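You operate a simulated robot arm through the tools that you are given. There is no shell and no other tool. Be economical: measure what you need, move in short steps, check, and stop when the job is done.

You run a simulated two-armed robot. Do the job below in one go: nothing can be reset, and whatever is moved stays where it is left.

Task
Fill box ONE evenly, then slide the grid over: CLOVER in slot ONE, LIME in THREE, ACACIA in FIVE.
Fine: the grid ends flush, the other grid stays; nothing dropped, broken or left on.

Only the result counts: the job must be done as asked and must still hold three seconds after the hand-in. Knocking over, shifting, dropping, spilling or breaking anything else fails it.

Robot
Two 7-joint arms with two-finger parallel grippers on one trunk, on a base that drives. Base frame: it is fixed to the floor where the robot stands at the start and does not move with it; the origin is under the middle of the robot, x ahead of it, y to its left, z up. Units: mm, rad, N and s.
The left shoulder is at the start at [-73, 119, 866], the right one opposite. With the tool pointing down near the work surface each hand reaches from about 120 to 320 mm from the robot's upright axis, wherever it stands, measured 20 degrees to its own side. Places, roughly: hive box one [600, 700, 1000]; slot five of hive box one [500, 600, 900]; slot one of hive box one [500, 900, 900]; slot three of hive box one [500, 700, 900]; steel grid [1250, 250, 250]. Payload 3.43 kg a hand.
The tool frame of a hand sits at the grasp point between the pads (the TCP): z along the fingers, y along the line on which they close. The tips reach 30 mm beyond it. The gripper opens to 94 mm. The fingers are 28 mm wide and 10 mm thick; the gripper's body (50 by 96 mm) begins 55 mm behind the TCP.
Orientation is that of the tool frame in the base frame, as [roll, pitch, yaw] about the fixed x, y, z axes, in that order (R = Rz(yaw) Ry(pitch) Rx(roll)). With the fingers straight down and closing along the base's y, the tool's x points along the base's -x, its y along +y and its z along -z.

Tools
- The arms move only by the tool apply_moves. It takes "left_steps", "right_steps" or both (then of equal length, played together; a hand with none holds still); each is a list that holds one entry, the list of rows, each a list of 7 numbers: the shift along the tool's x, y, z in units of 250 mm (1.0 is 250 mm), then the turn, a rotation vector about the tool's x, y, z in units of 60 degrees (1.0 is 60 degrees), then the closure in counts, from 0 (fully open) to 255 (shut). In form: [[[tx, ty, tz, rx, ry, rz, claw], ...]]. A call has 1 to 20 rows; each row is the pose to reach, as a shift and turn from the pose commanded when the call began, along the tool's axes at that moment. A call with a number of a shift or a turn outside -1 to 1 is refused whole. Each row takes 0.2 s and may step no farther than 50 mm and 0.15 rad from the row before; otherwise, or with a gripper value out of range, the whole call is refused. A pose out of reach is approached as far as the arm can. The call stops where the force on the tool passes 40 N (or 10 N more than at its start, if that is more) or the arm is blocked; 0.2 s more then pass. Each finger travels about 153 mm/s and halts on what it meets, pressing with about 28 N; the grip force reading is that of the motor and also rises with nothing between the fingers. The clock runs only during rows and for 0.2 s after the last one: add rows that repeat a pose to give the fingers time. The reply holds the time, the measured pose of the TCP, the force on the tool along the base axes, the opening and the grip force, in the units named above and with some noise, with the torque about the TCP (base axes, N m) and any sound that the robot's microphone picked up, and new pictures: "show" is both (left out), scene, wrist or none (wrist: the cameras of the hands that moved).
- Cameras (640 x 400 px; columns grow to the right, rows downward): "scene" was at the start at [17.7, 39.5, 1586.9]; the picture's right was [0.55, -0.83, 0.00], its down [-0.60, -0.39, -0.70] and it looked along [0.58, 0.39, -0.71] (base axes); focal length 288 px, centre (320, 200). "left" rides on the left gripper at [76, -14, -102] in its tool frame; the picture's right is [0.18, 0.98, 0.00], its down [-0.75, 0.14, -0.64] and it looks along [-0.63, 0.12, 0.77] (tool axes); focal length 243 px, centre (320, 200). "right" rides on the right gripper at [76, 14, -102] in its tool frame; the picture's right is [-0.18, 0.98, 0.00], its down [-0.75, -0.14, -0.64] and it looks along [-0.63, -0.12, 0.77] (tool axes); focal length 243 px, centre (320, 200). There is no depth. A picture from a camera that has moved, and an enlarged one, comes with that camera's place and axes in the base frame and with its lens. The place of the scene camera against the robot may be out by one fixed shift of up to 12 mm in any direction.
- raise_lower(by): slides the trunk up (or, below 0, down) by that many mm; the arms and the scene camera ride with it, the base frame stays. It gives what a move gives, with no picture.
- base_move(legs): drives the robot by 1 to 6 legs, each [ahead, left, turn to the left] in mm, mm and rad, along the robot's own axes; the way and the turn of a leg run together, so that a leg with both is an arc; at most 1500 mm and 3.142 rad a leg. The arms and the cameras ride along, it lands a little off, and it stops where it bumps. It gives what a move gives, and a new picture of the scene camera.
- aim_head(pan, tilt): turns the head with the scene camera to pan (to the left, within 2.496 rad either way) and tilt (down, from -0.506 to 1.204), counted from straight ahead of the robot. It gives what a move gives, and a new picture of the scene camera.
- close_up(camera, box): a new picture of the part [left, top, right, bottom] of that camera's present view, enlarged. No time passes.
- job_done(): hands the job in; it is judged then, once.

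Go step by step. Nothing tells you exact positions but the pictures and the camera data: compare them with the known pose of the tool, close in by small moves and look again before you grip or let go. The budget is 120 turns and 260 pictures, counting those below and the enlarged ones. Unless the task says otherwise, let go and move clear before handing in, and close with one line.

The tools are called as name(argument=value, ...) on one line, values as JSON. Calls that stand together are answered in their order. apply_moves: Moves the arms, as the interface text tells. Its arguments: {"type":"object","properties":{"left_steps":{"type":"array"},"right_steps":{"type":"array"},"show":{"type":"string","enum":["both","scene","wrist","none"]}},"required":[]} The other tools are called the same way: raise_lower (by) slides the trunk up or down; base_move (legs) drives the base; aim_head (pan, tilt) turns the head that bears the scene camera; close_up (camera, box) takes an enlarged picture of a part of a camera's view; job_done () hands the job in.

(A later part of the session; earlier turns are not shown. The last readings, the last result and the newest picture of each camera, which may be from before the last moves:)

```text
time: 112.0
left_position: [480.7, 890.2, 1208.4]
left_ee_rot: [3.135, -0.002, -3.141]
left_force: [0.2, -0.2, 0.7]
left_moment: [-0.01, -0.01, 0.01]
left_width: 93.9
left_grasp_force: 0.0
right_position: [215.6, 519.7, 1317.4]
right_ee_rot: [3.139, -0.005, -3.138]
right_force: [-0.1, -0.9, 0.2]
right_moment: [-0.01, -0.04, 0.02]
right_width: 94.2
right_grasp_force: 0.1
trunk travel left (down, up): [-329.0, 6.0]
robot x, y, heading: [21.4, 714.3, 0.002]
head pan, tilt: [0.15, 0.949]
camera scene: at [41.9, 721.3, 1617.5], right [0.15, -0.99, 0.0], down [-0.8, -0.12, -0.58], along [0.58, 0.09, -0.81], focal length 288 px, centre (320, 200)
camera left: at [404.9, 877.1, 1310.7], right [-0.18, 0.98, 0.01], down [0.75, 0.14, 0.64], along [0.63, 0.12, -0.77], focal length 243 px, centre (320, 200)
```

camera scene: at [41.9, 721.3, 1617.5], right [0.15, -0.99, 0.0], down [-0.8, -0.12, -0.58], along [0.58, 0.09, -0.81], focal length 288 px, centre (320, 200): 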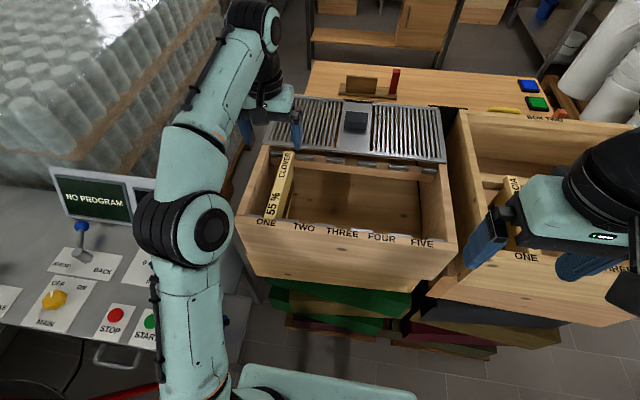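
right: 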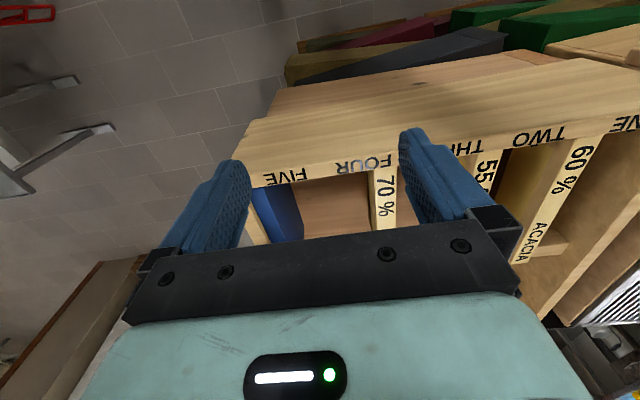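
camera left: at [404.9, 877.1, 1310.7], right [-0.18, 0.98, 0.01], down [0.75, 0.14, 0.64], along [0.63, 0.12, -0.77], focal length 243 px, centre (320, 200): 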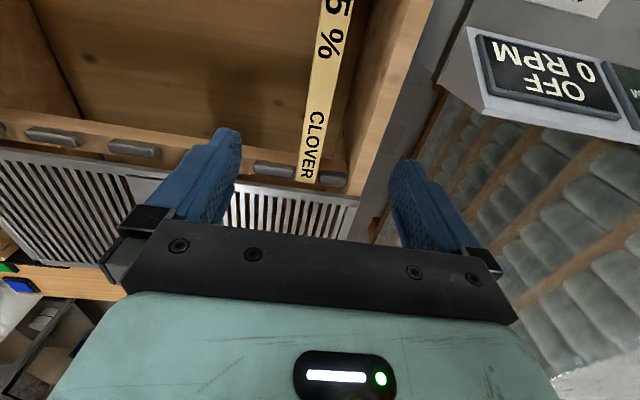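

CLOVER is seated at both ends. Now I'll go to box TWO for LIME.

base_move(legs=[[-30, 0, 0], [0, -690, 0], [40, 0, 0]])

apply_moves(left_steps=[[[0, -0.12, 0, 0, 0, 0, 0], [0, -0.24, 0.1, 0, 0, 0, 0], [0, -0.352, 0.25, 0, 0, 0, 0]]], show="both")

```text
time: 119.4
left_position: [487.4, 198.5, 1208.1]
left_ee_rot: [3.135, 0.002, 3.138]
left_force: [-0.4, -1.2, 0.3]
left_moment: [0.03, -0.01, -0.02]
left_width: 94.0
left_grasp_force: 0.0
right_position: [220.3, -171.9, 1316.9]
right_ee_rot: [-3.141, -0.003, -3.14]
right_force: [-1.0, -0.4, 0.0]
right_moment: [0.04, -0.04, -0.05]
right_width: 94.0
right_grasp_force: 0.1
trunk travel left (down, up): [-329.0, 6.0]
robot x, y, heading: [30.2, 26.3, 0.003]
head pan, tilt: [0.15, 0.949]
camera scene: at [47.9, 29.8, 1617.0], right [0.15, -0.99, 0.0], down [-0.8, -0.12, -0.58], along [0.58, 0.09, -0.81], focal length 288 px, centre (320, 200)
```

scene: 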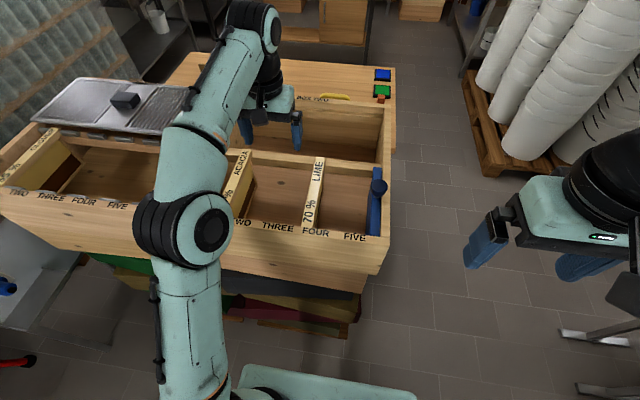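

```text
time: 120.2
left_position: [490.1, 110.2, 1145.3]
left_ee_rot: [3.135, 0.001, 3.141]
left_force: [0.7, 0.1, 0.4]
left_moment: [0.02, 0.02, 0.01]
left_width: 93.7
left_grasp_force: 0.1
right_position: [224.0, -171.7, 1318.0]
right_ee_rot: [3.139, -0.003, -3.141]
right_force: [0.8, -0.3, 0.4]
right_moment: [0.05, 0.01, -0.01]
right_width: 93.8
right_grasp_force: 0.1
trunk travel left (down, up): [-329.0, 6.0]
robot x, y, heading: [25.9, 24.7, -0.001]
head pan, tilt: [0.15, 0.949]
camera scene: at [51.2, 29.2, 1617.5], right [0.15, -0.99, 0.0], down [-0.8, -0.12, -0.58], along [0.58, 0.09, -0.81], focal length 288 px, centre (320, 200)
camera left: at [414.1, 96.9, 1247.5], right [-0.18, 0.98, 0.01], down [0.75, 0.14, 0.64], along [0.63, 0.12, -0.77], focal length 243 px, centre (320, 200)
```

scene: 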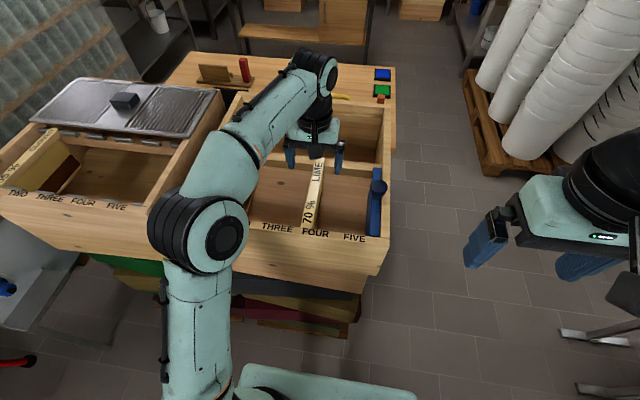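
left: 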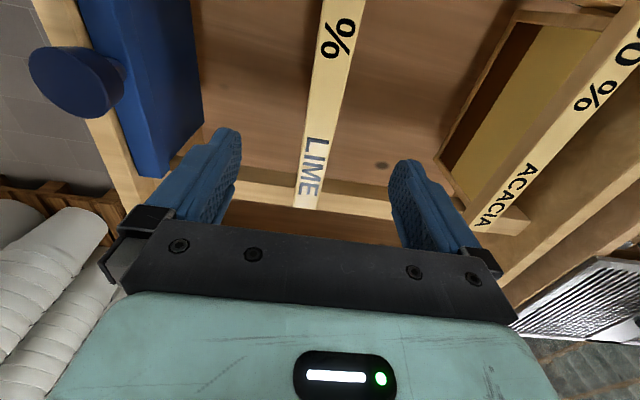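

LIME is at y ≈ 115 with its ends at the same x as CLOVER's. I'll align and descend around it.

apply_moves(left_steps=[[[0.02, 0.018, 0.1, 0, 0, 0, 0], [0.028, 0.018, 0.26, 0, 0, 0, 0], [0.028, 0.018, 0.38, 0, 0, 0, 0], [0.028, 0.018, 0.432, 0, 0, 0, 0]]], show="wrist")

```text
time: 121.2
left_position: [483.4, 116.7, 1037.1]
left_ee_rot: [3.134, 0.0, 3.138]
left_force: [-0.5, 0.2, 0.0]
left_moment: [-0.02, 0.0, -0.03]
left_width: 93.8
left_grasp_force: 0.0
right_position: [222.7, -171.6, 1317.7]
right_ee_rot: [3.142, -0.006, -3.139]
right_force: [0.6, -0.7, -0.2]
right_moment: [-0.01, -0.01, -0.02]
right_width: 94.1
right_grasp_force: 0.1
trunk travel left (down, up): [-329.0, 6.0]
robot x, y, heading: [32.2, 25.3, -0.004]
head pan, tilt: [0.15, 0.949]
camera left: at [406.5, 103.3, 1138.6], right [-0.18, 0.98, 0.01], down [0.75, 0.14, 0.64], along [0.63, 0.12, -0.77], focal length 243 px, centre (320, 200)
```

left: 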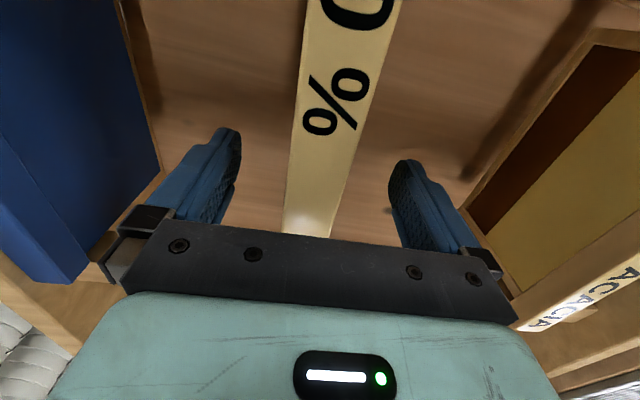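

The bar sits about 4 mm toward −y, so I'll centre on it and close.

apply_moves(left_steps=[[[0.004, -0.015, 0, 0, 0, 0, 0], [0.004, -0.015, 0, 0, 0, 0, 130], [0.004, -0.015, 0, 0, 0, 0, 255], [0.004, -0.015, 0, 0, 0, 0, 255], [0.004, -0.015, 0, 0, 0, 0, 255], [0.004, -0.015, 0, 0, 0, 0, 255]]], show="wrist")

apply_moves(left_steps=[[[0, 0, -0.04, 0, 0, 0, 255], [0, 0, -0.08, 0, 0, 0, 255], [0, 0, -0.16, 0, 0, 0, 255], [0, 0, -0.24, 0, 0, 0, 255]]], show="scene")

```text
time: 122.6
left_position: [481.2, 113.9, 1036.5]
left_ee_rot: [3.136, -0.001, 3.138]
left_force: [-0.5, -0.1, 0.5]
left_moment: [-0.03, 0.0, 0.04]
left_width: 30.4
left_grasp_force: 27.6
right_position: [223.2, -172.4, 1317.6]
right_ee_rot: [3.141, -0.005, 3.141]
right_force: [0.7, -0.5, 0.6]
right_moment: [0.04, -0.02, 0.02]
right_width: 93.7
right_grasp_force: 0.1
trunk travel left (down, up): [-329.0, 6.0]
robot x, y, heading: [28.9, 24.4, -0.001]
head pan, tilt: [0.15, 0.949]
camera left: at [405.5, 99.0, 1139.2], right [-0.18, 0.98, 0.01], down [0.75, 0.13, 0.64], along [0.63, 0.12, -0.77], focal length 243 px, centre (320, 200)
```

left: 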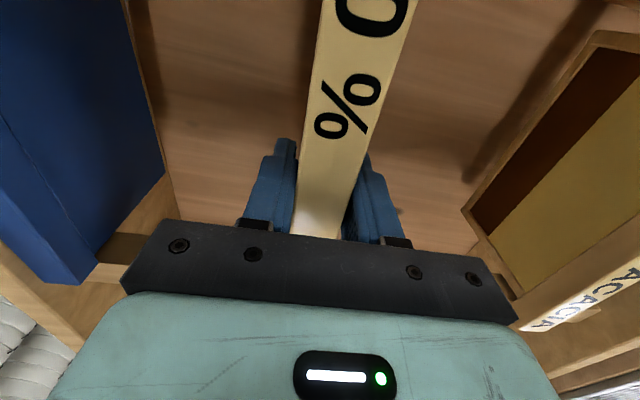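

```text
time: 123.6
left_position: [481.7, 112.8, 1096.2]
left_ee_rot: [3.135, -0.001, 3.137]
left_force: [0.1, 0.0, -6.0]
left_moment: [0.02, 0.01, -0.03]
left_width: 30.3
left_grasp_force: 27.9
right_position: [223.1, -171.4, 1317.4]
right_ee_rot: [-3.141, -0.006, -3.139]
right_force: [-0.6, 0.7, -0.4]
right_moment: [0.0, 0.02, 0.0]
right_width: 94.3
right_grasp_force: 0.1
trunk travel left (down, up): [-329.0, 6.0]
robot x, y, heading: [30.0, 27.6, -0.007]
head pan, tilt: [0.15, 0.949]
camera scene: at [51.0, 29.7, 1617.5], right [0.15, -0.99, 0.0], down [-0.8, -0.12, -0.58], along [0.58, 0.09, -0.81], focal length 288 px, centre (320, 200)
```

scene: 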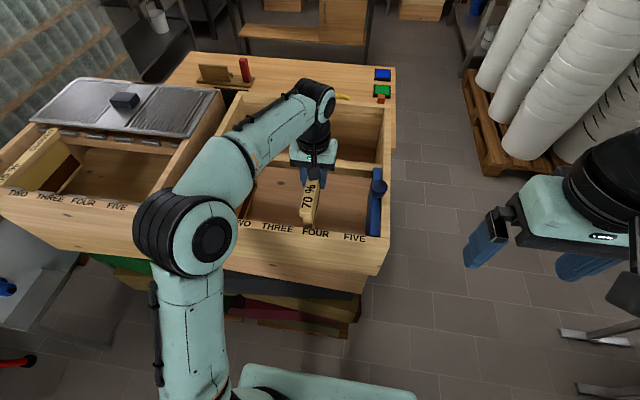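

LIME is held and balanced. I'll lift it clear and drive over to slot THREE.

apply_moves(left_steps=[[[0, 0, -0.13, 0, 0, 0, 255], [0, 0, -0.26, 0, 0, 0, 255], [0, 0, -0.39, 0, 0, 0, 255], [0, 0, -0.5, 0, 0, 0, 255]]], show="none")

base_move(legs=[[-30, 0, 0], [0, 610, 0], [25, 0, 0]])

close_up(camera="scene", box=[220, 100, 460, 250])

```text
time: 124.6
left_position: [482.3, 111.7, 1222.0]
left_ee_rot: [3.133, 0.001, 3.137]
left_force: [0.1, 0.1, -5.6]
left_moment: [-0.01, -0.02, -0.03]
left_width: 30.5
left_grasp_force: 28.1
right_position: [224.1, -172.2, 1318.0]
right_ee_rot: [3.139, -0.004, -3.139]
right_force: [0.5, -0.3, -0.2]
right_moment: [0.04, 0.01, 0.02]
right_width: 94.2
right_grasp_force: 0.0
trunk travel left (down, up): [-329.0, 6.0]
robot x, y, heading: [25.2, 21.6, -0.002]
head pan, tilt: [0.15, 0.949]
```

```text
time: 131.3
left_position: [474.7, 722.0, 1222.9]
left_ee_rot: [3.136, 0.001, 3.134]
left_force: [-0.4, 0.0, -5.8]
left_moment: [-0.04, -0.01, 0.01]
left_width: 30.1
left_grasp_force: 28.0
right_position: [215.7, 438.8, 1317.8]
right_ee_rot: [-3.141, -0.001, 3.14]
right_force: [0.2, 0.2, 0.8]
right_moment: [0.01, -0.03, -0.01]
right_width: 94.2
right_grasp_force: 0.1
trunk travel left (down, up): [-329.0, 6.0]
robot x, y, heading: [24.4, 638.3, -0.006]
head pan, tilt: [0.15, 0.949]
camera scene: at [43.3, 641.3, 1617.0], right [0.14, -0.99, 0.0], down [-0.8, -0.12, -0.58], along [0.58, 0.08, -0.81], focal length 288 px, centre (320, 200)
```

scene: 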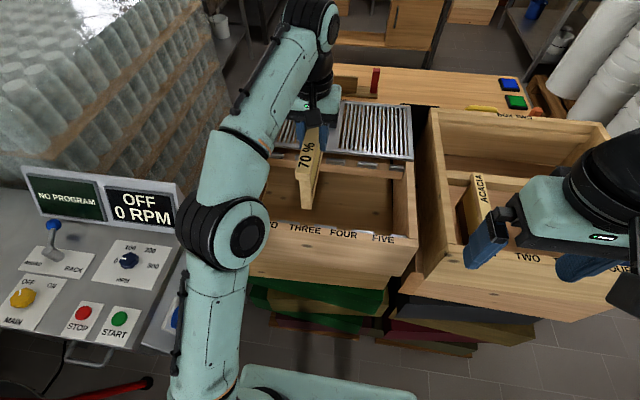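

```text
2.67 times, centred on (340, 175) of scene
camera zoom: at [43.3, 641.3, 1617.0], right [0.14, -0.99, 0.0], down [-0.8, -0.12, -0.58], along [0.58, 0.08, -0.81], focal length 767 px, centre (267, 267)
```

zoom: 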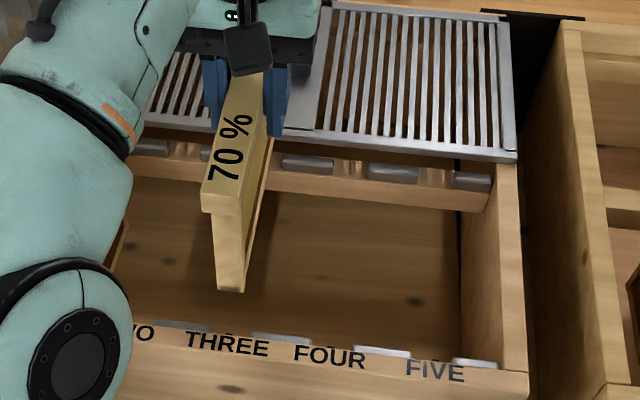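

It's about over slot THREE. I'll lower to just above the spacers and check alignment.

apply_moves(left_steps=[[[-0.01, 0, 0.14, 0, 0, -0.003, 255], [-0.02, 0, 0.3, 0, 0, -0.007, 255], [-0.029, 0, 0.46, 0, 0, -0.007, 255], [-0.029, 0, 0.58, 0, 0, -0.007, 255], [-0.029, 0, 0.65, 0, 0, -0.007, 255], [-0.029, 0, 0.65, 0, 0, -0.007, 255]]], show="none")

close_up(camera="scene", box=[260, 160, 350, 240])

close_up(camera="left", box=[0, 0, 640, 400])

```text
time: 132.7
left_position: [483.7, 722.9, 1059.4]
left_ee_rot: [3.135, 0.003, -3.141]
left_force: [-3.3, 0.0, -4.9]
left_moment: [-0.05, 0.09, 0.0]
left_width: 30.5
left_grasp_force: 28.0
right_position: [218.4, 438.8, 1317.9]
right_ee_rot: [-3.141, -0.003, 3.14]
right_force: [-0.9, 0.4, 0.6]
right_moment: [-0.01, -0.02, -0.02]
right_width: 93.8
right_grasp_force: 0.0
trunk travel left (down, up): [-329.0, 6.0]
robot x, y, heading: [26.8, 634.8, -0.002]
head pan, tilt: [0.15, 0.949]
```

```text
5.00 times, centred on (305, 200) of scene
camera zoom: at [46.6, 641.3, 1617.4], right [0.14, -0.99, 0.0], down [-0.8, -0.12, -0.58], along [0.58, 0.08, -0.81], focal length 1438 px, centre (395, 200)
```

zoom: 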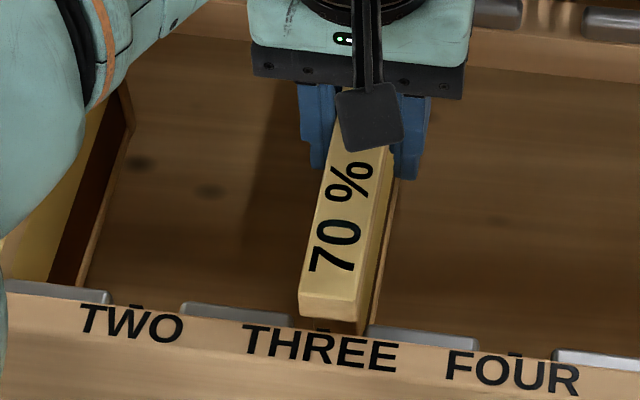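

```text
1.00 times, centred on (320, 200) of left (not enlarged: the box is as wide or as high as the picture)
camera zoom: at [409.7, 709.3, 1161.6], right [-0.18, 0.98, 0.01], down [0.75, 0.14, 0.64], along [0.63, 0.12, -0.77], focal length 243 px, centre (320, 200)
```

zoom: 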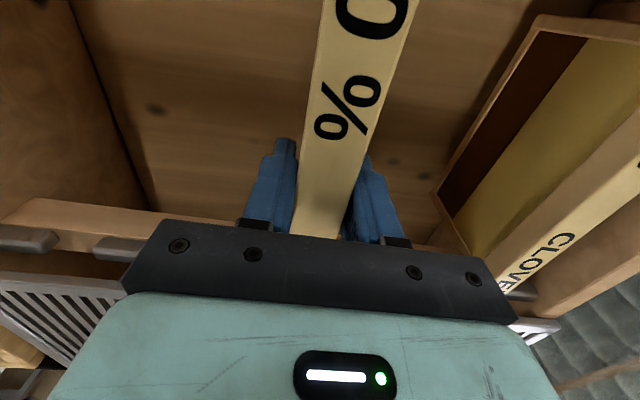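

Again there's slight rear-rail contact, so I'll ease back 3 mm and zoom in on the front gap.

apply_moves(left_steps=[[[0.012, 0, 0, 0, 0, 0, 255], [0.012, 0, 0, 0, 0, 0, 255]]], show="none")

close_up(camera="scene", box=[290, 200, 346, 235])

```text
time: 133.3
left_position: [483.3, 723.7, 1059.9]
left_ee_rot: [3.135, 0.002, 3.141]
left_force: [0.6, 0.3, -6.1]
left_moment: [-0.01, 0.0, 0.03]
left_width: 30.5
left_grasp_force: 27.7
right_position: [218.9, 438.5, 1317.7]
right_ee_rot: [3.141, -0.004, 3.141]
right_force: [0.5, 0.0, 0.4]
right_moment: [0.04, 0.02, -0.01]
right_width: 93.6
right_grasp_force: 0.1
trunk travel left (down, up): [-329.0, 6.0]
robot x, y, heading: [25.9, 635.5, -0.0]
head pan, tilt: [0.15, 0.949]
```

```text
11.43 times, centred on (318, 218) of scene
camera zoom: at [47.1, 641.4, 1617.4], right [0.14, -0.99, 0.0], down [-0.8, -0.12, -0.58], along [0.58, 0.08, -0.81], focal length 3286 px, centre (343, 0)
```

zoom: 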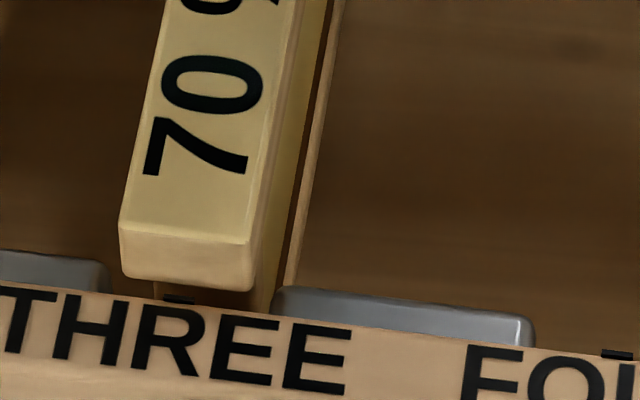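

The bar (122–254 px) is centred over the gap (110–272 px). I'll lower it to seat.

apply_moves(left_steps=[[[0, 0, 0.03, 0, 0, 0, 255], [0, 0, 0.06, 0, 0, 0, 255], [0, 0, 0.08, 0, 0, 0, 255], [0, 0, 0.09, 0, 0, 0, 255], [0, 0, 0.094, 0, 0, 0, 255]]], show="none")

close_up(camera="scene", box=[260, 150, 370, 240])

```text
time: 134.5
left_position: [483.2, 723.3, 1036.3]
left_ee_rot: [3.135, 0.003, -3.141]
left_force: [0.3, 0.5, 2.3]
left_moment: [-0.07, 0.82, 0.01]
left_width: 30.3
left_grasp_force: 27.8
right_position: [218.7, 438.4, 1317.5]
right_ee_rot: [3.141, -0.005, 3.14]
right_force: [0.8, -0.8, 0.3]
right_moment: [-0.02, 0.01, 0.01]
right_width: 94.1
right_grasp_force: 0.0
trunk travel left (down, up): [-329.0, 6.0]
robot x, y, heading: [24.7, 637.1, -0.008]
head pan, tilt: [0.15, 0.949]
```

```text
4.44 times, centred on (315, 195) of scene
camera zoom: at [46.8, 641.3, 1617.6], right [0.14, -0.99, 0.0], down [-0.8, -0.12, -0.58], along [0.58, 0.08, -0.81], focal length 1278 px, centre (342, 222)
```

zoom: 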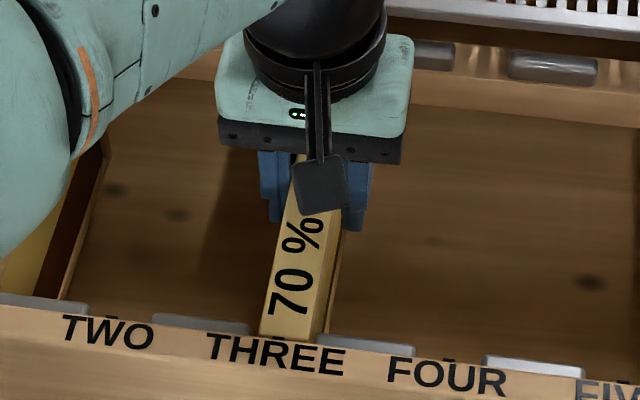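

LIME is seated, so I'll release, raise and look.

apply_moves(left_steps=[[[0, 0, 0, 0, 0, 0, 225], [0, 0, 0, 0, 0, 0, 150], [0, 0, 0, 0, 0, 0, 130], [0, 0, -0.06, 0, 0, 0, 130], [0, 0, -0.2, 0, 0, 0, 130], [0, 0, -0.38, 0, 0, 0, 60], [0, 0, -0.56, 0, 0, 0, 0], [0, 0, -0.7, 0, 0, 0, 0]]], show="both")

```text
time: 136.3
left_position: [482.6, 722.5, 1210.8]
left_ee_rot: [3.135, 0.0, 3.14]
left_force: [0.1, 1.2, -0.3]
left_moment: [-0.02, 0.04, 0.0]
left_width: 94.2
left_grasp_force: 0.1
right_position: [217.9, 438.3, 1317.3]
right_ee_rot: [3.141, -0.003, 3.14]
right_force: [-0.2, -0.8, -0.4]
right_moment: [-0.02, 0.01, 0.01]
right_width: 93.9
right_grasp_force: 0.0
trunk travel left (down, up): [-329.0, 6.0]
robot x, y, heading: [26.7, 636.0, -0.005]
head pan, tilt: [0.15, 0.949]
camera scene: at [46.9, 641.0, 1617.5], right [0.14, -0.99, 0.0], down [-0.8, -0.12, -0.58], along [0.58, 0.08, -0.81], focal length 288 px, centre (320, 200)
camera left: at [406.6, 707.2, 1313.2], right [-0.18, 0.98, 0.01], down [0.75, 0.14, 0.64], along [0.63, 0.12, -0.77], focal length 243 px, centre (320, 200)
```

scene: 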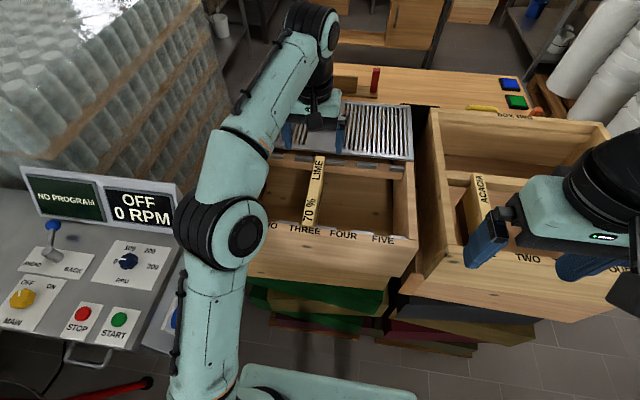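
left: 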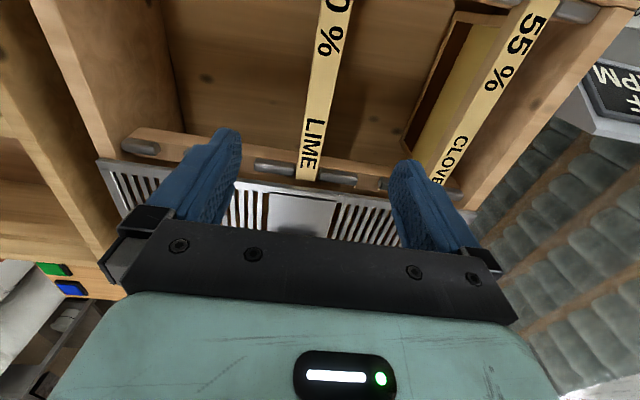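

LIME is seated at both ends. ACACIA is next, at y ≈ 321.

base_move(legs=[[-30, 0, 0], [0, -402, 0], [30, 0, 0]])

apply_moves(left_steps=[[[0, 0, 0.14, 0, 0, 0, 0], [0, 0, 0.28, 0, 0, 0, 0]]], show="wrist")

```text
time: 141.2
left_position: [476.7, 320.7, 1210.6]
left_ee_rot: [3.138, 0.001, 3.138]
left_force: [-0.7, -0.3, -0.6]
left_moment: [0.02, -0.01, -0.02]
left_width: 94.0
left_grasp_force: 0.0
right_position: [211.1, 37.2, 1317.3]
right_ee_rot: [-3.141, -0.002, 3.138]
right_force: [-0.1, 0.6, 0.9]
right_moment: [0.01, -0.02, 0.0]
right_width: 93.6
right_grasp_force: 0.0
trunk travel left (down, up): [-329.0, 6.0]
robot x, y, heading: [22.7, 233.6, -0.005]
head pan, tilt: [0.15, 0.949]
camera scene: at [39.7, 239.2, 1617.0], right [0.14, -0.99, 0.0], down [-0.8, -0.12, -0.58], along [0.58, 0.08, -0.81], focal length 288 px, centre (320, 200)
```

scene: 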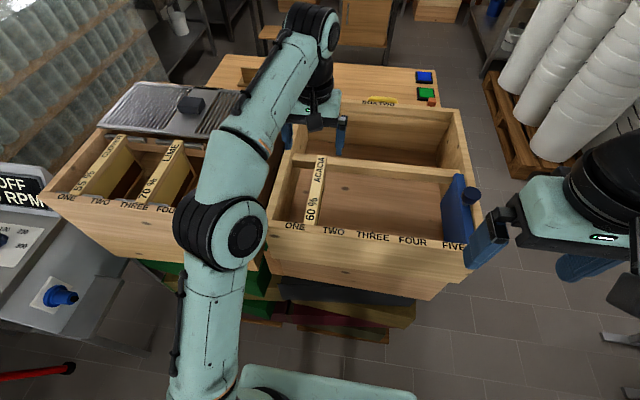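

```text
time: 141.8
left_position: [480.1, 321.1, 1140.8]
left_ee_rot: [3.136, 0.002, -3.141]
left_force: [0.2, 0.2, 0.6]
left_moment: [0.03, 0.01, -0.01]
left_width: 93.8
left_grasp_force: 0.0
right_position: [213.5, 38.1, 1317.6]
right_ee_rot: [-3.141, -0.005, 3.14]
right_force: [0.0, 0.4, -0.2]
right_moment: [0.0, -0.02, 0.02]
right_width: 93.9
right_grasp_force: 0.0
trunk travel left (down, up): [-329.0, 6.0]
robot x, y, heading: [19.4, 234.1, -0.01]
head pan, tilt: [0.15, 0.949]
camera left: at [403.0, 305.5, 1243.4], right [-0.18, 0.98, 0.0], down [0.75, 0.14, 0.64], along [0.63, 0.12, -0.76], focal length 243 px, centre (320, 200)
```

left: 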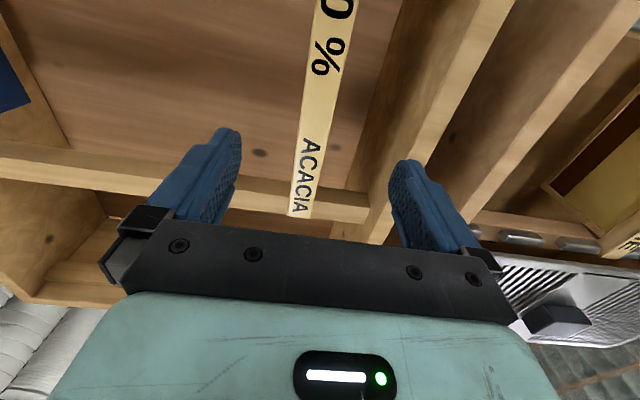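

ACACIA appears in the same place under the hand as CLOVER did. I'll descend with the fingers partly closed, to stay off the wall, and check.

apply_moves(left_steps=[[[-0.004, -0.006, 0.14, 0, 0, 0, 60], [-0.008, -0.006, 0.28, 0, 0, 0, 60], [-0.008, -0.006, 0.38, 0, 0, 0, 60], [-0.008, -0.006, 0.414, 0, 0, 0, 60]]], show="wrist")

```text
time: 142.8
left_position: [482.6, 319.4, 1036.7]
left_ee_rot: [3.137, 0.002, 3.14]
left_force: [0.1, -0.4, 1.0]
left_moment: [-0.02, -0.01, 0.01]
left_width: 72.0
left_grasp_force: 0.1
right_position: [214.1, 37.6, 1318.8]
right_ee_rot: [3.14, -0.004, 3.14]
right_force: [0.3, 0.1, 1.4]
right_moment: [-0.01, -0.01, -0.02]
right_width: 94.1
right_grasp_force: 0.2
trunk travel left (down, up): [-329.0, 6.0]
robot x, y, heading: [25.5, 234.1, -0.008]
head pan, tilt: [0.15, 0.949]
camera left: at [405.3, 304.3, 1139.2], right [-0.18, 0.98, 0.01], down [0.75, 0.14, 0.64], along [0.63, 0.12, -0.77], focal length 243 px, centre (320, 200)
```

left: 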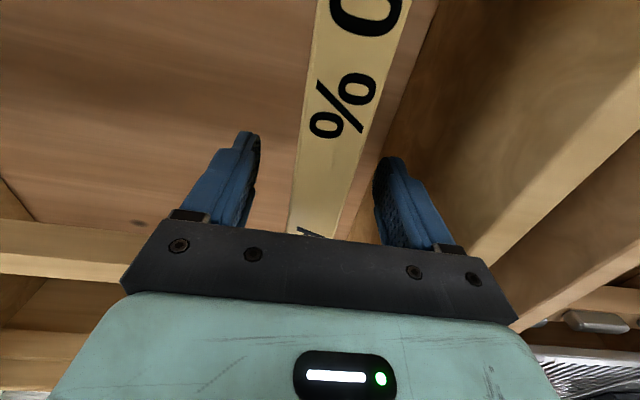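

It's centred to within 2 mm. I'll grip it and lift.

apply_moves(left_steps=[[[0, -0.007, 0, 0, 0, 0, 130], [0, -0.007, 0, 0, 0, 0, 255], [0, -0.007, 0, 0, 0, 0, 255], [0, -0.007, 0, 0, 0, 0, 255], [0, -0.007, 0, 0, 0, 0, 255]]], show="none")

apply_moves(left_steps=[[[0, 0, -0.04, 0, 0, 0, 255], [0, 0, -0.08, 0, 0, 0, 255], [0, 0, -0.18, 0, 0, 0, 255], [0, 0, -0.32, 0, 0, 0, 255], [0, 0, -0.46, 0, 0, 0, 255], [0, 0, -0.6, 0, 0, 0, 255], [0, 0, -0.72, 0, 0, 0, 255]]], show="scene")

```text
time: 144.0
left_position: [480.9, 316.9, 1037.0]
left_ee_rot: [3.136, 0.001, 3.139]
left_force: [-0.3, 0.8, -0.2]
left_moment: [-0.05, -0.14, 0.09]
left_width: 30.2
left_grasp_force: 27.7
right_position: [211.7, 36.7, 1316.6]
right_ee_rot: [-3.141, -0.002, 3.14]
right_force: [0.2, 0.1, -0.8]
right_moment: [-0.05, 0.0, 0.03]
right_width: 93.7
right_grasp_force: 0.1
trunk travel left (down, up): [-329.0, 6.0]
robot x, y, heading: [23.5, 235.3, -0.008]
head pan, tilt: [0.15, 0.949]
```

```text
time: 145.6
left_position: [481.3, 316.8, 1217.9]
left_ee_rot: [3.136, 0.0, 3.14]
left_force: [0.0, 0.1, -5.2]
left_moment: [-0.01, -0.01, 0.02]
left_width: 30.2
left_grasp_force: 28.3
right_position: [214.5, 36.4, 1318.2]
right_ee_rot: [-3.141, -0.004, 3.141]
right_force: [0.6, -0.2, -0.1]
right_moment: [-0.01, -0.01, -0.01]
right_width: 93.9
right_grasp_force: 0.1
trunk travel left (down, up): [-329.0, 6.0]
robot x, y, heading: [25.3, 236.3, -0.005]
head pan, tilt: [0.15, 0.949]
camera scene: at [43.9, 238.8, 1617.5], right [0.14, -0.99, 0.0], down [-0.8, -0.12, -0.58], along [0.58, 0.08, -0.81], focal length 288 px, centre (320, 200)
```

scene: 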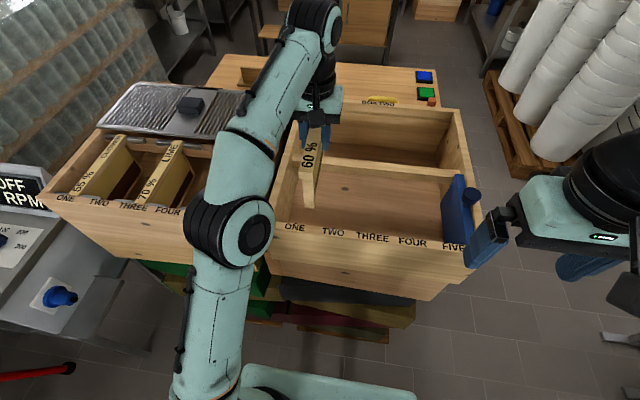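

ACACIA is held and balanced. I'll carry it to slot FIVE, at y ≈ 551.

base_move(legs=[[-30, 0, 0], [0, 234, 0.005], [30, 0, 0]])

close_up(camera="scene", box=[220, 100, 460, 250])

```text
time: 149.2
left_position: [477.6, 554.2, 1217.3]
left_ee_rot: [3.136, 0.004, -3.136]
left_force: [-0.2, -0.6, -5.6]
left_moment: [0.01, -0.02, -0.02]
left_width: 30.1
left_grasp_force: 27.6
right_position: [211.6, 273.9, 1318.6]
right_ee_rot: [3.14, 0.0, -3.137]
right_force: [-0.5, -0.2, 0.3]
right_moment: [0.0, -0.04, 0.02]
right_width: 94.1
right_grasp_force: 0.1
trunk travel left (down, up): [-329.0, 6.0]
robot x, y, heading: [19.9, 469.0, 0.002]
head pan, tilt: [0.15, 0.949]
camera scene: at [39.2, 475.0, 1617.0], right [0.15, -0.99, 0.0], down [-0.8, -0.12, -0.58], along [0.58, 0.09, -0.81], focal length 288 px, centre (320, 200)
```

scene: 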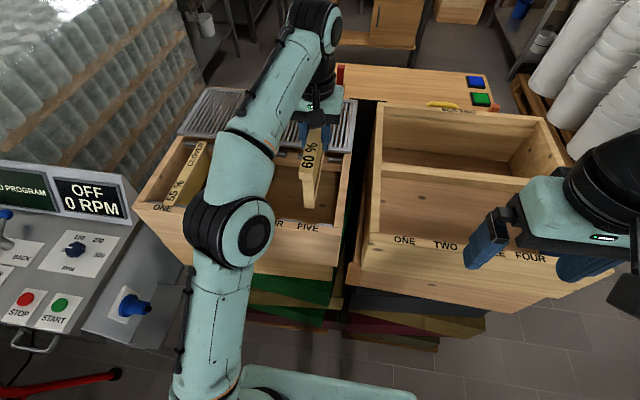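

```text
2.67 times, centred on (340, 175) of scene
camera zoom: at [39.2, 475.0, 1617.0], right [0.15, -0.99, 0.0], down [-0.8, -0.12, -0.58], along [0.58, 0.09, -0.81], focal length 767 px, centre (267, 267)
```

zoom: 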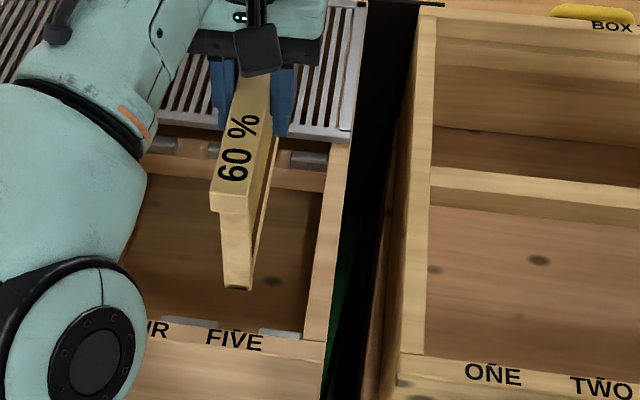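

The slot FIVE gap is at y ≈ 552. I'll correct by small amounts and lower to just above the spacers.

apply_moves(left_steps=[[[-0.006, -0.004, 0.14, 0, 0, 0.003, 255], [-0.012, -0.006, 0.3, 0, 0, 0.005, 255], [-0.016, -0.006, 0.46, 0, 0, 0.005, 255], [-0.016, -0.006, 0.58, 0, 0, 0.005, 255], [-0.016, -0.006, 0.63, 0, 0, 0.005, 255], [-0.016, -0.006, 0.63, 0, 0, 0.005, 255]]], show="none")

close_up(camera="scene", box=[290, 200, 346, 235])

close_up(camera="left", box=[0, 0, 640, 400])

```text
time: 150.6
left_position: [484.8, 554.8, 1059.1]
left_ee_rot: [3.137, 0.001, -3.139]
left_force: [0.3, 0.1, -5.4]
left_moment: [-0.03, -0.04, -0.02]
left_width: 30.4
left_grasp_force: 28.3
right_position: [215.3, 274.2, 1318.4]
right_ee_rot: [-3.141, -0.001, -3.136]
right_force: [0.4, 0.1, 1.1]
right_moment: [-0.02, 0.02, -0.02]
right_width: 93.9
right_grasp_force: 0.1
trunk travel left (down, up): [-329.0, 6.0]
robot x, y, heading: [20.7, 469.5, 0.004]
head pan, tilt: [0.15, 0.949]
```

```text
11.43 times, centred on (318, 218) of scene
camera zoom: at [43.0, 475.3, 1617.5], right [0.15, -0.99, 0.0], down [-0.8, -0.12, -0.58], along [0.58, 0.09, -0.81], focal length 3286 px, centre (343, 0)
```

zoom: 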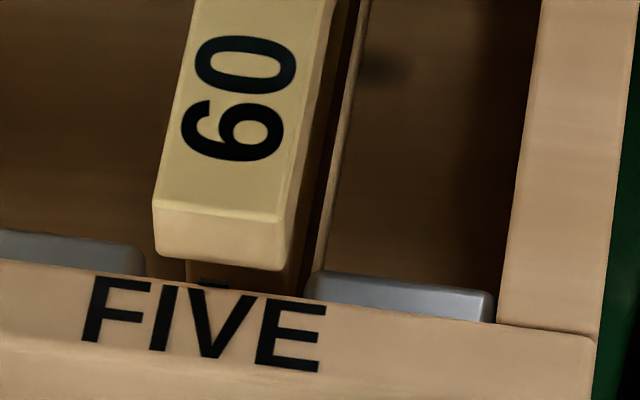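

```text
1.00 times, centred on (320, 200) of left (not enlarged: the box is as wide or as high as the picture)
camera zoom: at [408.1, 539.9, 1161.8], right [-0.18, 0.98, 0.01], down [0.75, 0.14, 0.64], along [0.63, 0.12, -0.77], focal length 243 px, centre (320, 200)
```

zoom: 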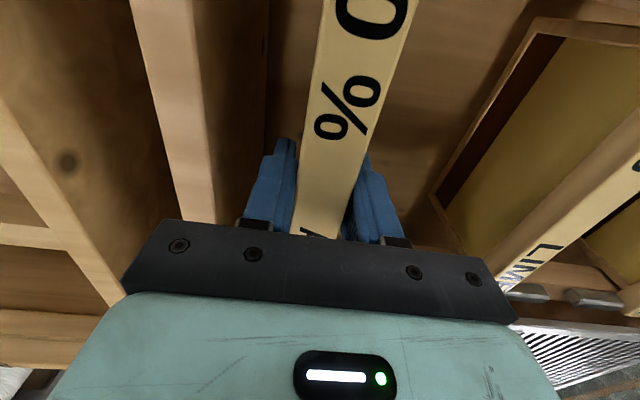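

It's centred to within 1 mm with no contact. I'll lower it to seat.

apply_moves(left_steps=[[[0, -0.002, 0.03, 0, 0, 0, 255], [0, -0.002, 0.06, 0, 0, 0, 255], [0, -0.002, 0.08, 0, 0, 0, 255], [0, -0.002, 0.088, 0, 0, 0, 255], [0, -0.002, 0.092, 0, 0, 0, 255]]], show="none")

close_up(camera="scene", box=[260, 150, 370, 240])

```text
time: 151.8
left_position: [483.8, 554.2, 1037.7]
left_ee_rot: [3.135, 0.001, -3.141]
left_force: [1.0, 0.3, 0.6]
left_moment: [-0.08, 0.57, -0.07]
left_width: 30.5
left_grasp_force: 27.9
right_position: [214.9, 274.4, 1317.4]
right_ee_rot: [3.141, -0.002, -3.136]
right_force: [-0.4, 0.6, 0.1]
right_moment: [0.02, -0.01, -0.01]
right_width: 94.1
right_grasp_force: 0.1
trunk travel left (down, up): [-329.0, 6.0]
robot x, y, heading: [19.8, 470.2, -0.001]
head pan, tilt: [0.15, 0.949]
```

```text
4.44 times, centred on (315, 195) of scene
camera zoom: at [42.8, 475.3, 1617.5], right [0.15, -0.99, 0.0], down [-0.8, -0.12, -0.58], along [0.58, 0.09, -0.81], focal length 1278 px, centre (342, 222)
```

zoom: 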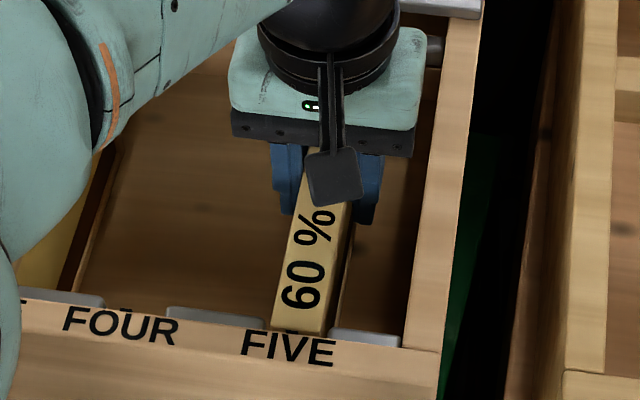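

ACACIA is seated, so I'll release and rise.

apply_moves(left_steps=[[[0, 0, 0, 0, 0, 0, 225], [0, 0, 0, 0, 0, 0, 150], [0, 0, 0, 0, 0, 0, 130], [0, 0, -0.06, 0, 0, 0, 130], [0, 0, -0.2, 0, 0, 0, 130], [0, 0, -0.38, 0, 0, 0, 60], [0, 0, -0.56, 0, 0, 0, 0], [0, 0, -0.7, 0, 0, 0, 0]]], show="both")

base_move(legs=[[-80, 0, 0], [0, 170, 0]])

aim_head(pan=0.0, tilt=0.8)

```text
time: 153.6
left_position: [484.6, 553.0, 1211.2]
left_ee_rot: [3.136, 0.001, 3.141]
left_force: [-0.8, 0.3, 0.9]
left_moment: [0.01, -0.02, 0.04]
left_width: 94.0
left_grasp_force: 0.1
right_position: [214.0, 273.9, 1318.5]
right_ee_rot: [3.141, -0.003, -3.137]
right_force: [0.9, 0.7, -0.7]
right_moment: [0.01, 0.02, -0.06]
right_width: 93.8
right_grasp_force: 0.1
trunk travel left (down, up): [-329.0, 6.0]
robot x, y, heading: [20.4, 464.9, 0.002]
head pan, tilt: [0.15, 0.949]
camera scene: at [42.9, 474.8, 1617.5], right [0.15, -0.99, 0.0], down [-0.8, -0.12, -0.58], along [0.58, 0.09, -0.81], focal length 288 px, centre (320, 200)
camera left: at [407.5, 538.4, 1314.1], right [-0.18, 0.98, 0.01], down [0.75, 0.14, 0.64], along [0.63, 0.12, -0.77], focal length 243 px, centre (320, 200)
```

scene: 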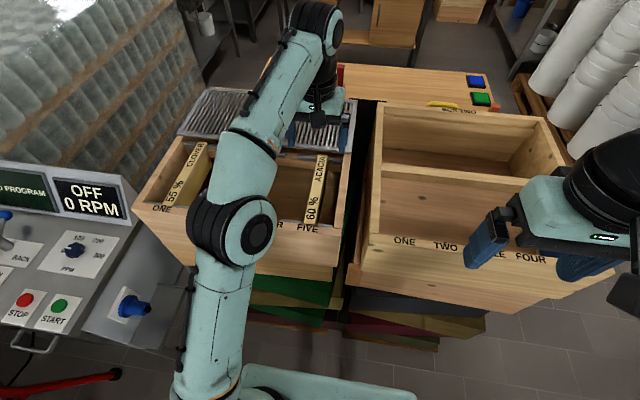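
left: 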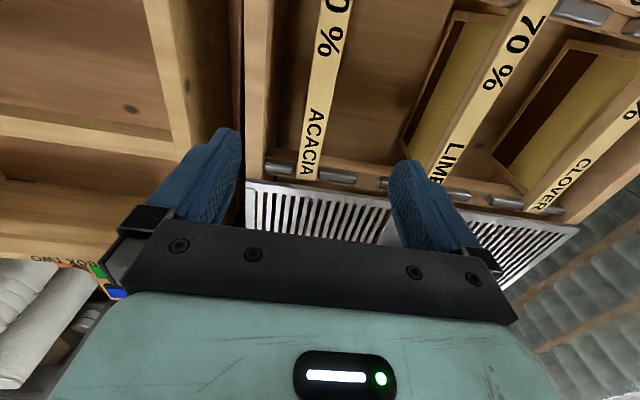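

```text
time: 156.4
left_position: [403.4, 723.0, 1210.1]
left_ee_rot: [3.137, 0.003, -3.14]
left_force: [0.0, 0.1, 0.0]
left_moment: [0.02, 0.01, -0.01]
left_width: 93.8
left_grasp_force: 0.1
right_position: [134.6, 444.2, 1318.9]
right_ee_rot: [3.141, -0.002, -3.136]
right_force: [-0.3, 0.4, -0.2]
right_moment: [-0.01, 0.01, 0.02]
right_width: 94.1
right_grasp_force: 0.0
trunk travel left (down, up): [-329.0, 6.0]
robot x, y, heading: [-59.9, 637.2, 0.001]
head pan, tilt: [0.15, 0.949]
camera scene: at [-37.6, 644.8, 1617.5], right [0.15, -0.99, 0.0], down [-0.8, -0.12, -0.58], along [0.58, 0.09, -0.81], focal length 288 px, centre (320, 200)
```

scene: 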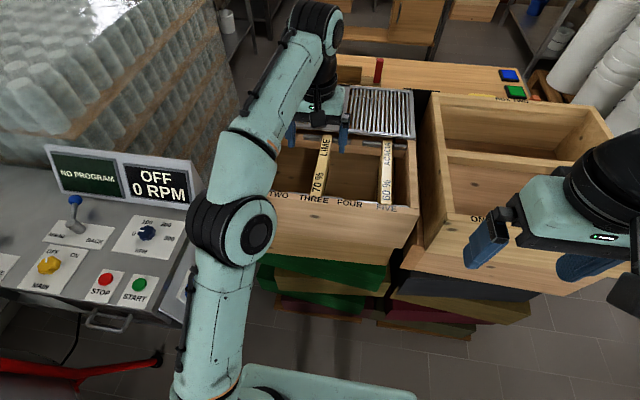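

```text
time: 157.1
left_position: [403.9, 724.8, 1210.8]
left_ee_rot: [3.137, 0.002, -3.141]
left_force: [-0.8, -0.1, -0.6]
left_moment: [0.03, 0.02, 0.02]
left_width: 94.0
left_grasp_force: 0.1
right_position: [134.6, 444.2, 1318.9]
right_ee_rot: [-3.142, -0.002, -3.135]
right_force: [-0.5, -0.5, 0.8]
right_moment: [-0.01, 0.01, 0.02]
right_width: 93.8
right_grasp_force: 0.0
trunk travel left (down, up): [-329.0, 6.0]
robot x, y, heading: [-57.6, 636.6, 0.003]
head pan, tilt: [0.0, 0.799]
camera scene: at [-28.8, 634.1, 1629.0], right [0.0, -1.0, 0.0], down [-0.72, 0.0, -0.7], along [0.7, 0.0, -0.72], focal length 288 px, centre (320, 200)
```

scene: 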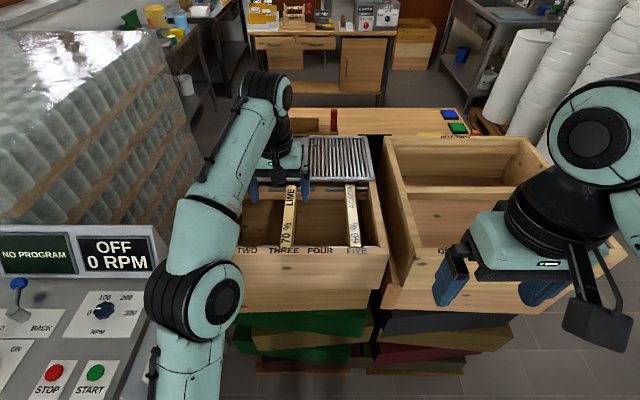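

All three frames are seated. The handle, at about x 735 and y 727, is too far for a vertical tool, but tilted forward about 55° the arm should reach. I'll inspect the grid and handle first.

close_up(camera="scene", box=[230, 110, 400, 216])

apply_moves(left_steps=[[[0.1, 0.15, 0, 0, 0, 0, 0], [0.2, 0.3, 0, 0, 0, 0, 0], [0.3, 0.45, 0, 0, 0, 0, 0], [0.4, 0.6, 0, 0, 0, 0, 0]]], show="both")

close_up(camera="scene", box=[210, 110, 390, 222])

```text
3.76 times, centred on (315, 163) of scene
camera zoom: at [-28.8, 634.1, 1629.0], right [0.0, -1.0, 0.0], down [-0.72, 0.0, -0.7], along [0.7, 0.0, -0.72], focal length 1083 px, centre (339, 339)
```

zoom: 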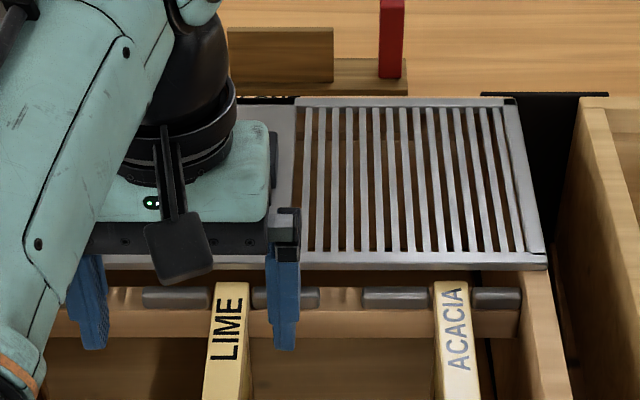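

```text
time: 158.1
left_position: [302.0, 872.7, 1212.4]
left_ee_rot: [3.136, 0.002, 3.141]
left_force: [-0.6, -0.2, -0.2]
left_moment: [-0.03, 0.0, 0.01]
left_width: 94.0
left_grasp_force: 0.0
right_position: [134.0, 444.8, 1318.8]
right_ee_rot: [-3.141, -0.003, -3.137]
right_force: [1.0, 0.0, -0.2]
right_moment: [-0.01, 0.02, 0.01]
right_width: 93.8
right_grasp_force: 0.1
trunk travel left (down, up): [-329.0, 6.0]
robot x, y, heading: [-59.5, 638.8, 0.002]
head pan, tilt: [0.0, 0.799]
camera scene: at [-30.0, 635.1, 1629.0], right [0.0, -1.0, 0.0], down [-0.72, 0.0, -0.7], along [0.7, 0.0, -0.72], focal length 288 px, centre (320, 200)
camera left: at [226.1, 859.1, 1313.9], right [-0.18, 0.98, 0.0], down [0.75, 0.14, 0.64], along [0.63, 0.12, -0.76], focal length 243 px, centre (320, 200)
```

scene: 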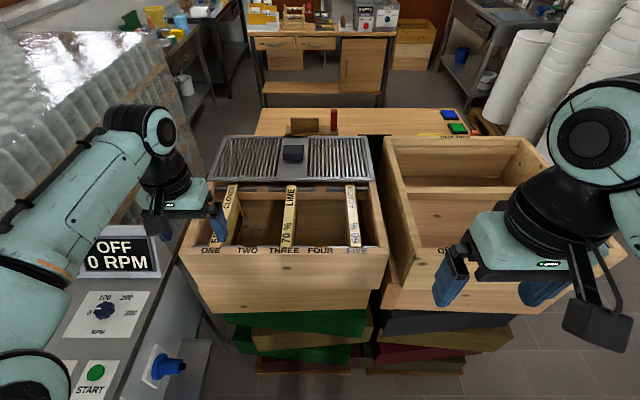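
left: 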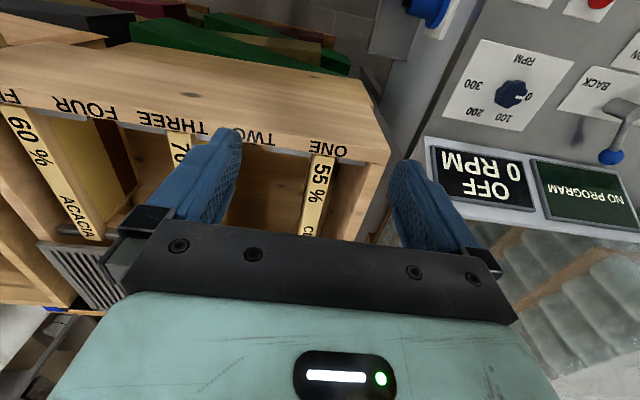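

```text
3.56 times, centred on (300, 166) of scene
camera zoom: at [-30.0, 635.1, 1629.0], right [0.0, -1.0, 0.0], down [-0.72, 0.0, -0.7], along [0.7, 0.0, -0.72], focal length 1022 px, centre (391, 321)
```

zoom: 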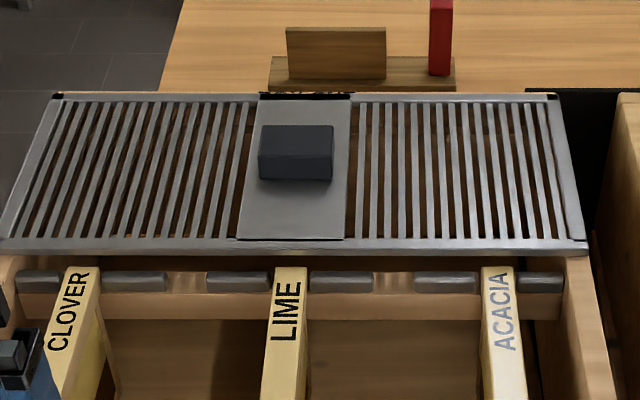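

This view is clear: the grid spans x 612–835 and y 472–963 (top z ≈ 1060). Its handle spans x 700–744 at y ≈ 720, is 65 mm wide and tops out at z ≈ 1088. I'll drive in and tilt the left hand 40° forward, well above everything.

base_move(legs=[[93, -18, 0]])

apply_moves(left_steps=[[[-0.135, -0.09, 0.01, 0, -0.111, 0, 0], [-0.27, -0.18, 0.02, 0, -0.222, 0, 0], [-0.405, -0.27, 0.03, 0, -0.333, 0, 0], [-0.54, -0.36, 0.04, 0, -0.444, 0, 0], [-0.675, -0.45, 0.04, 0, -0.555, 0, 0], [-0.812, -0.54, 0.04, 0, -0.667, 0, 0]]], show="both")

```text
time: 159.2
left_position: [395.2, 855.2, 1212.4]
left_ee_rot: [3.136, 0.002, -3.141]
left_force: [1.0, 0.5, -0.3]
left_moment: [0.0, 0.03, -0.03]
left_width: 94.1
left_grasp_force: 0.1
right_position: [228.4, 425.7, 1318.0]
right_ee_rot: [-3.141, -0.001, -3.136]
right_force: [-0.1, -0.2, 0.4]
right_moment: [0.05, 0.05, 0.02]
right_width: 94.1
right_grasp_force: 0.1
trunk travel left (down, up): [-329.0, 6.0]
robot x, y, heading: [32.5, 621.5, 0.006]
head pan, tilt: [0.0, 0.799]
camera scene: at [63.3, 616.4, 1628.7], right [0.0, -1.0, 0.0], down [-0.72, 0.0, -0.7], along [0.7, 0.0, -0.72], focal length 288 px, centre (320, 200)
```

scene: 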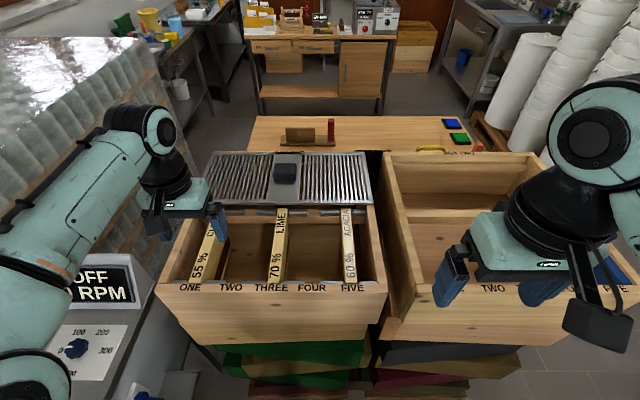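

```text
time: 160.6
left_position: [601.2, 720.8, 1200.9]
left_ee_rot: [3.135, 0.7, 3.14]
left_force: [0.2, 0.2, 0.5]
left_moment: [-0.01, 0.0, -0.02]
left_width: 93.7
left_grasp_force: 0.0
right_position: [227.0, 425.8, 1319.3]
right_ee_rot: [3.139, -0.002, -3.134]
right_force: [0.6, 0.2, 0.1]
right_moment: [0.03, 0.0, 0.0]
right_width: 93.9
right_grasp_force: 0.0
trunk travel left (down, up): [-329.0, 6.0]
robot x, y, heading: [29.1, 621.9, 0.003]
head pan, tilt: [0.0, 0.799]
camera scene: at [64.7, 615.6, 1629.0], right [0.0, -1.0, 0.0], down [-0.72, 0.0, -0.7], along [0.7, 0.0, -0.72], focal length 288 px, centre (320, 200)
camera left: at [476.7, 706.2, 1230.4], right [-0.14, 0.98, -0.11], down [0.16, 0.14, 0.98], along [0.98, 0.12, -0.18], focal length 243 px, centre (320, 200)
```

scene: 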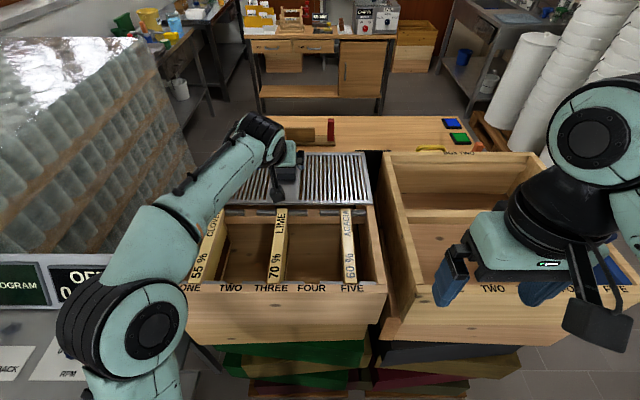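
left: 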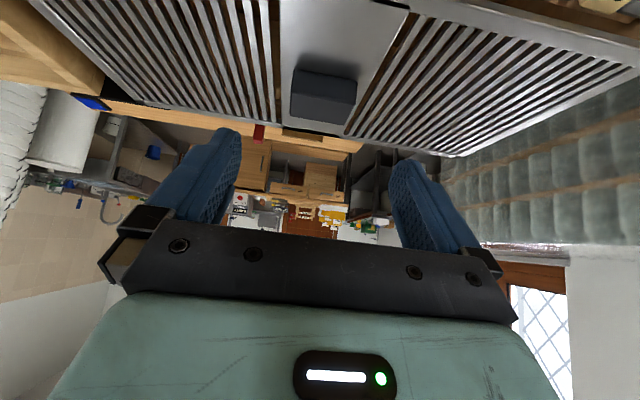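

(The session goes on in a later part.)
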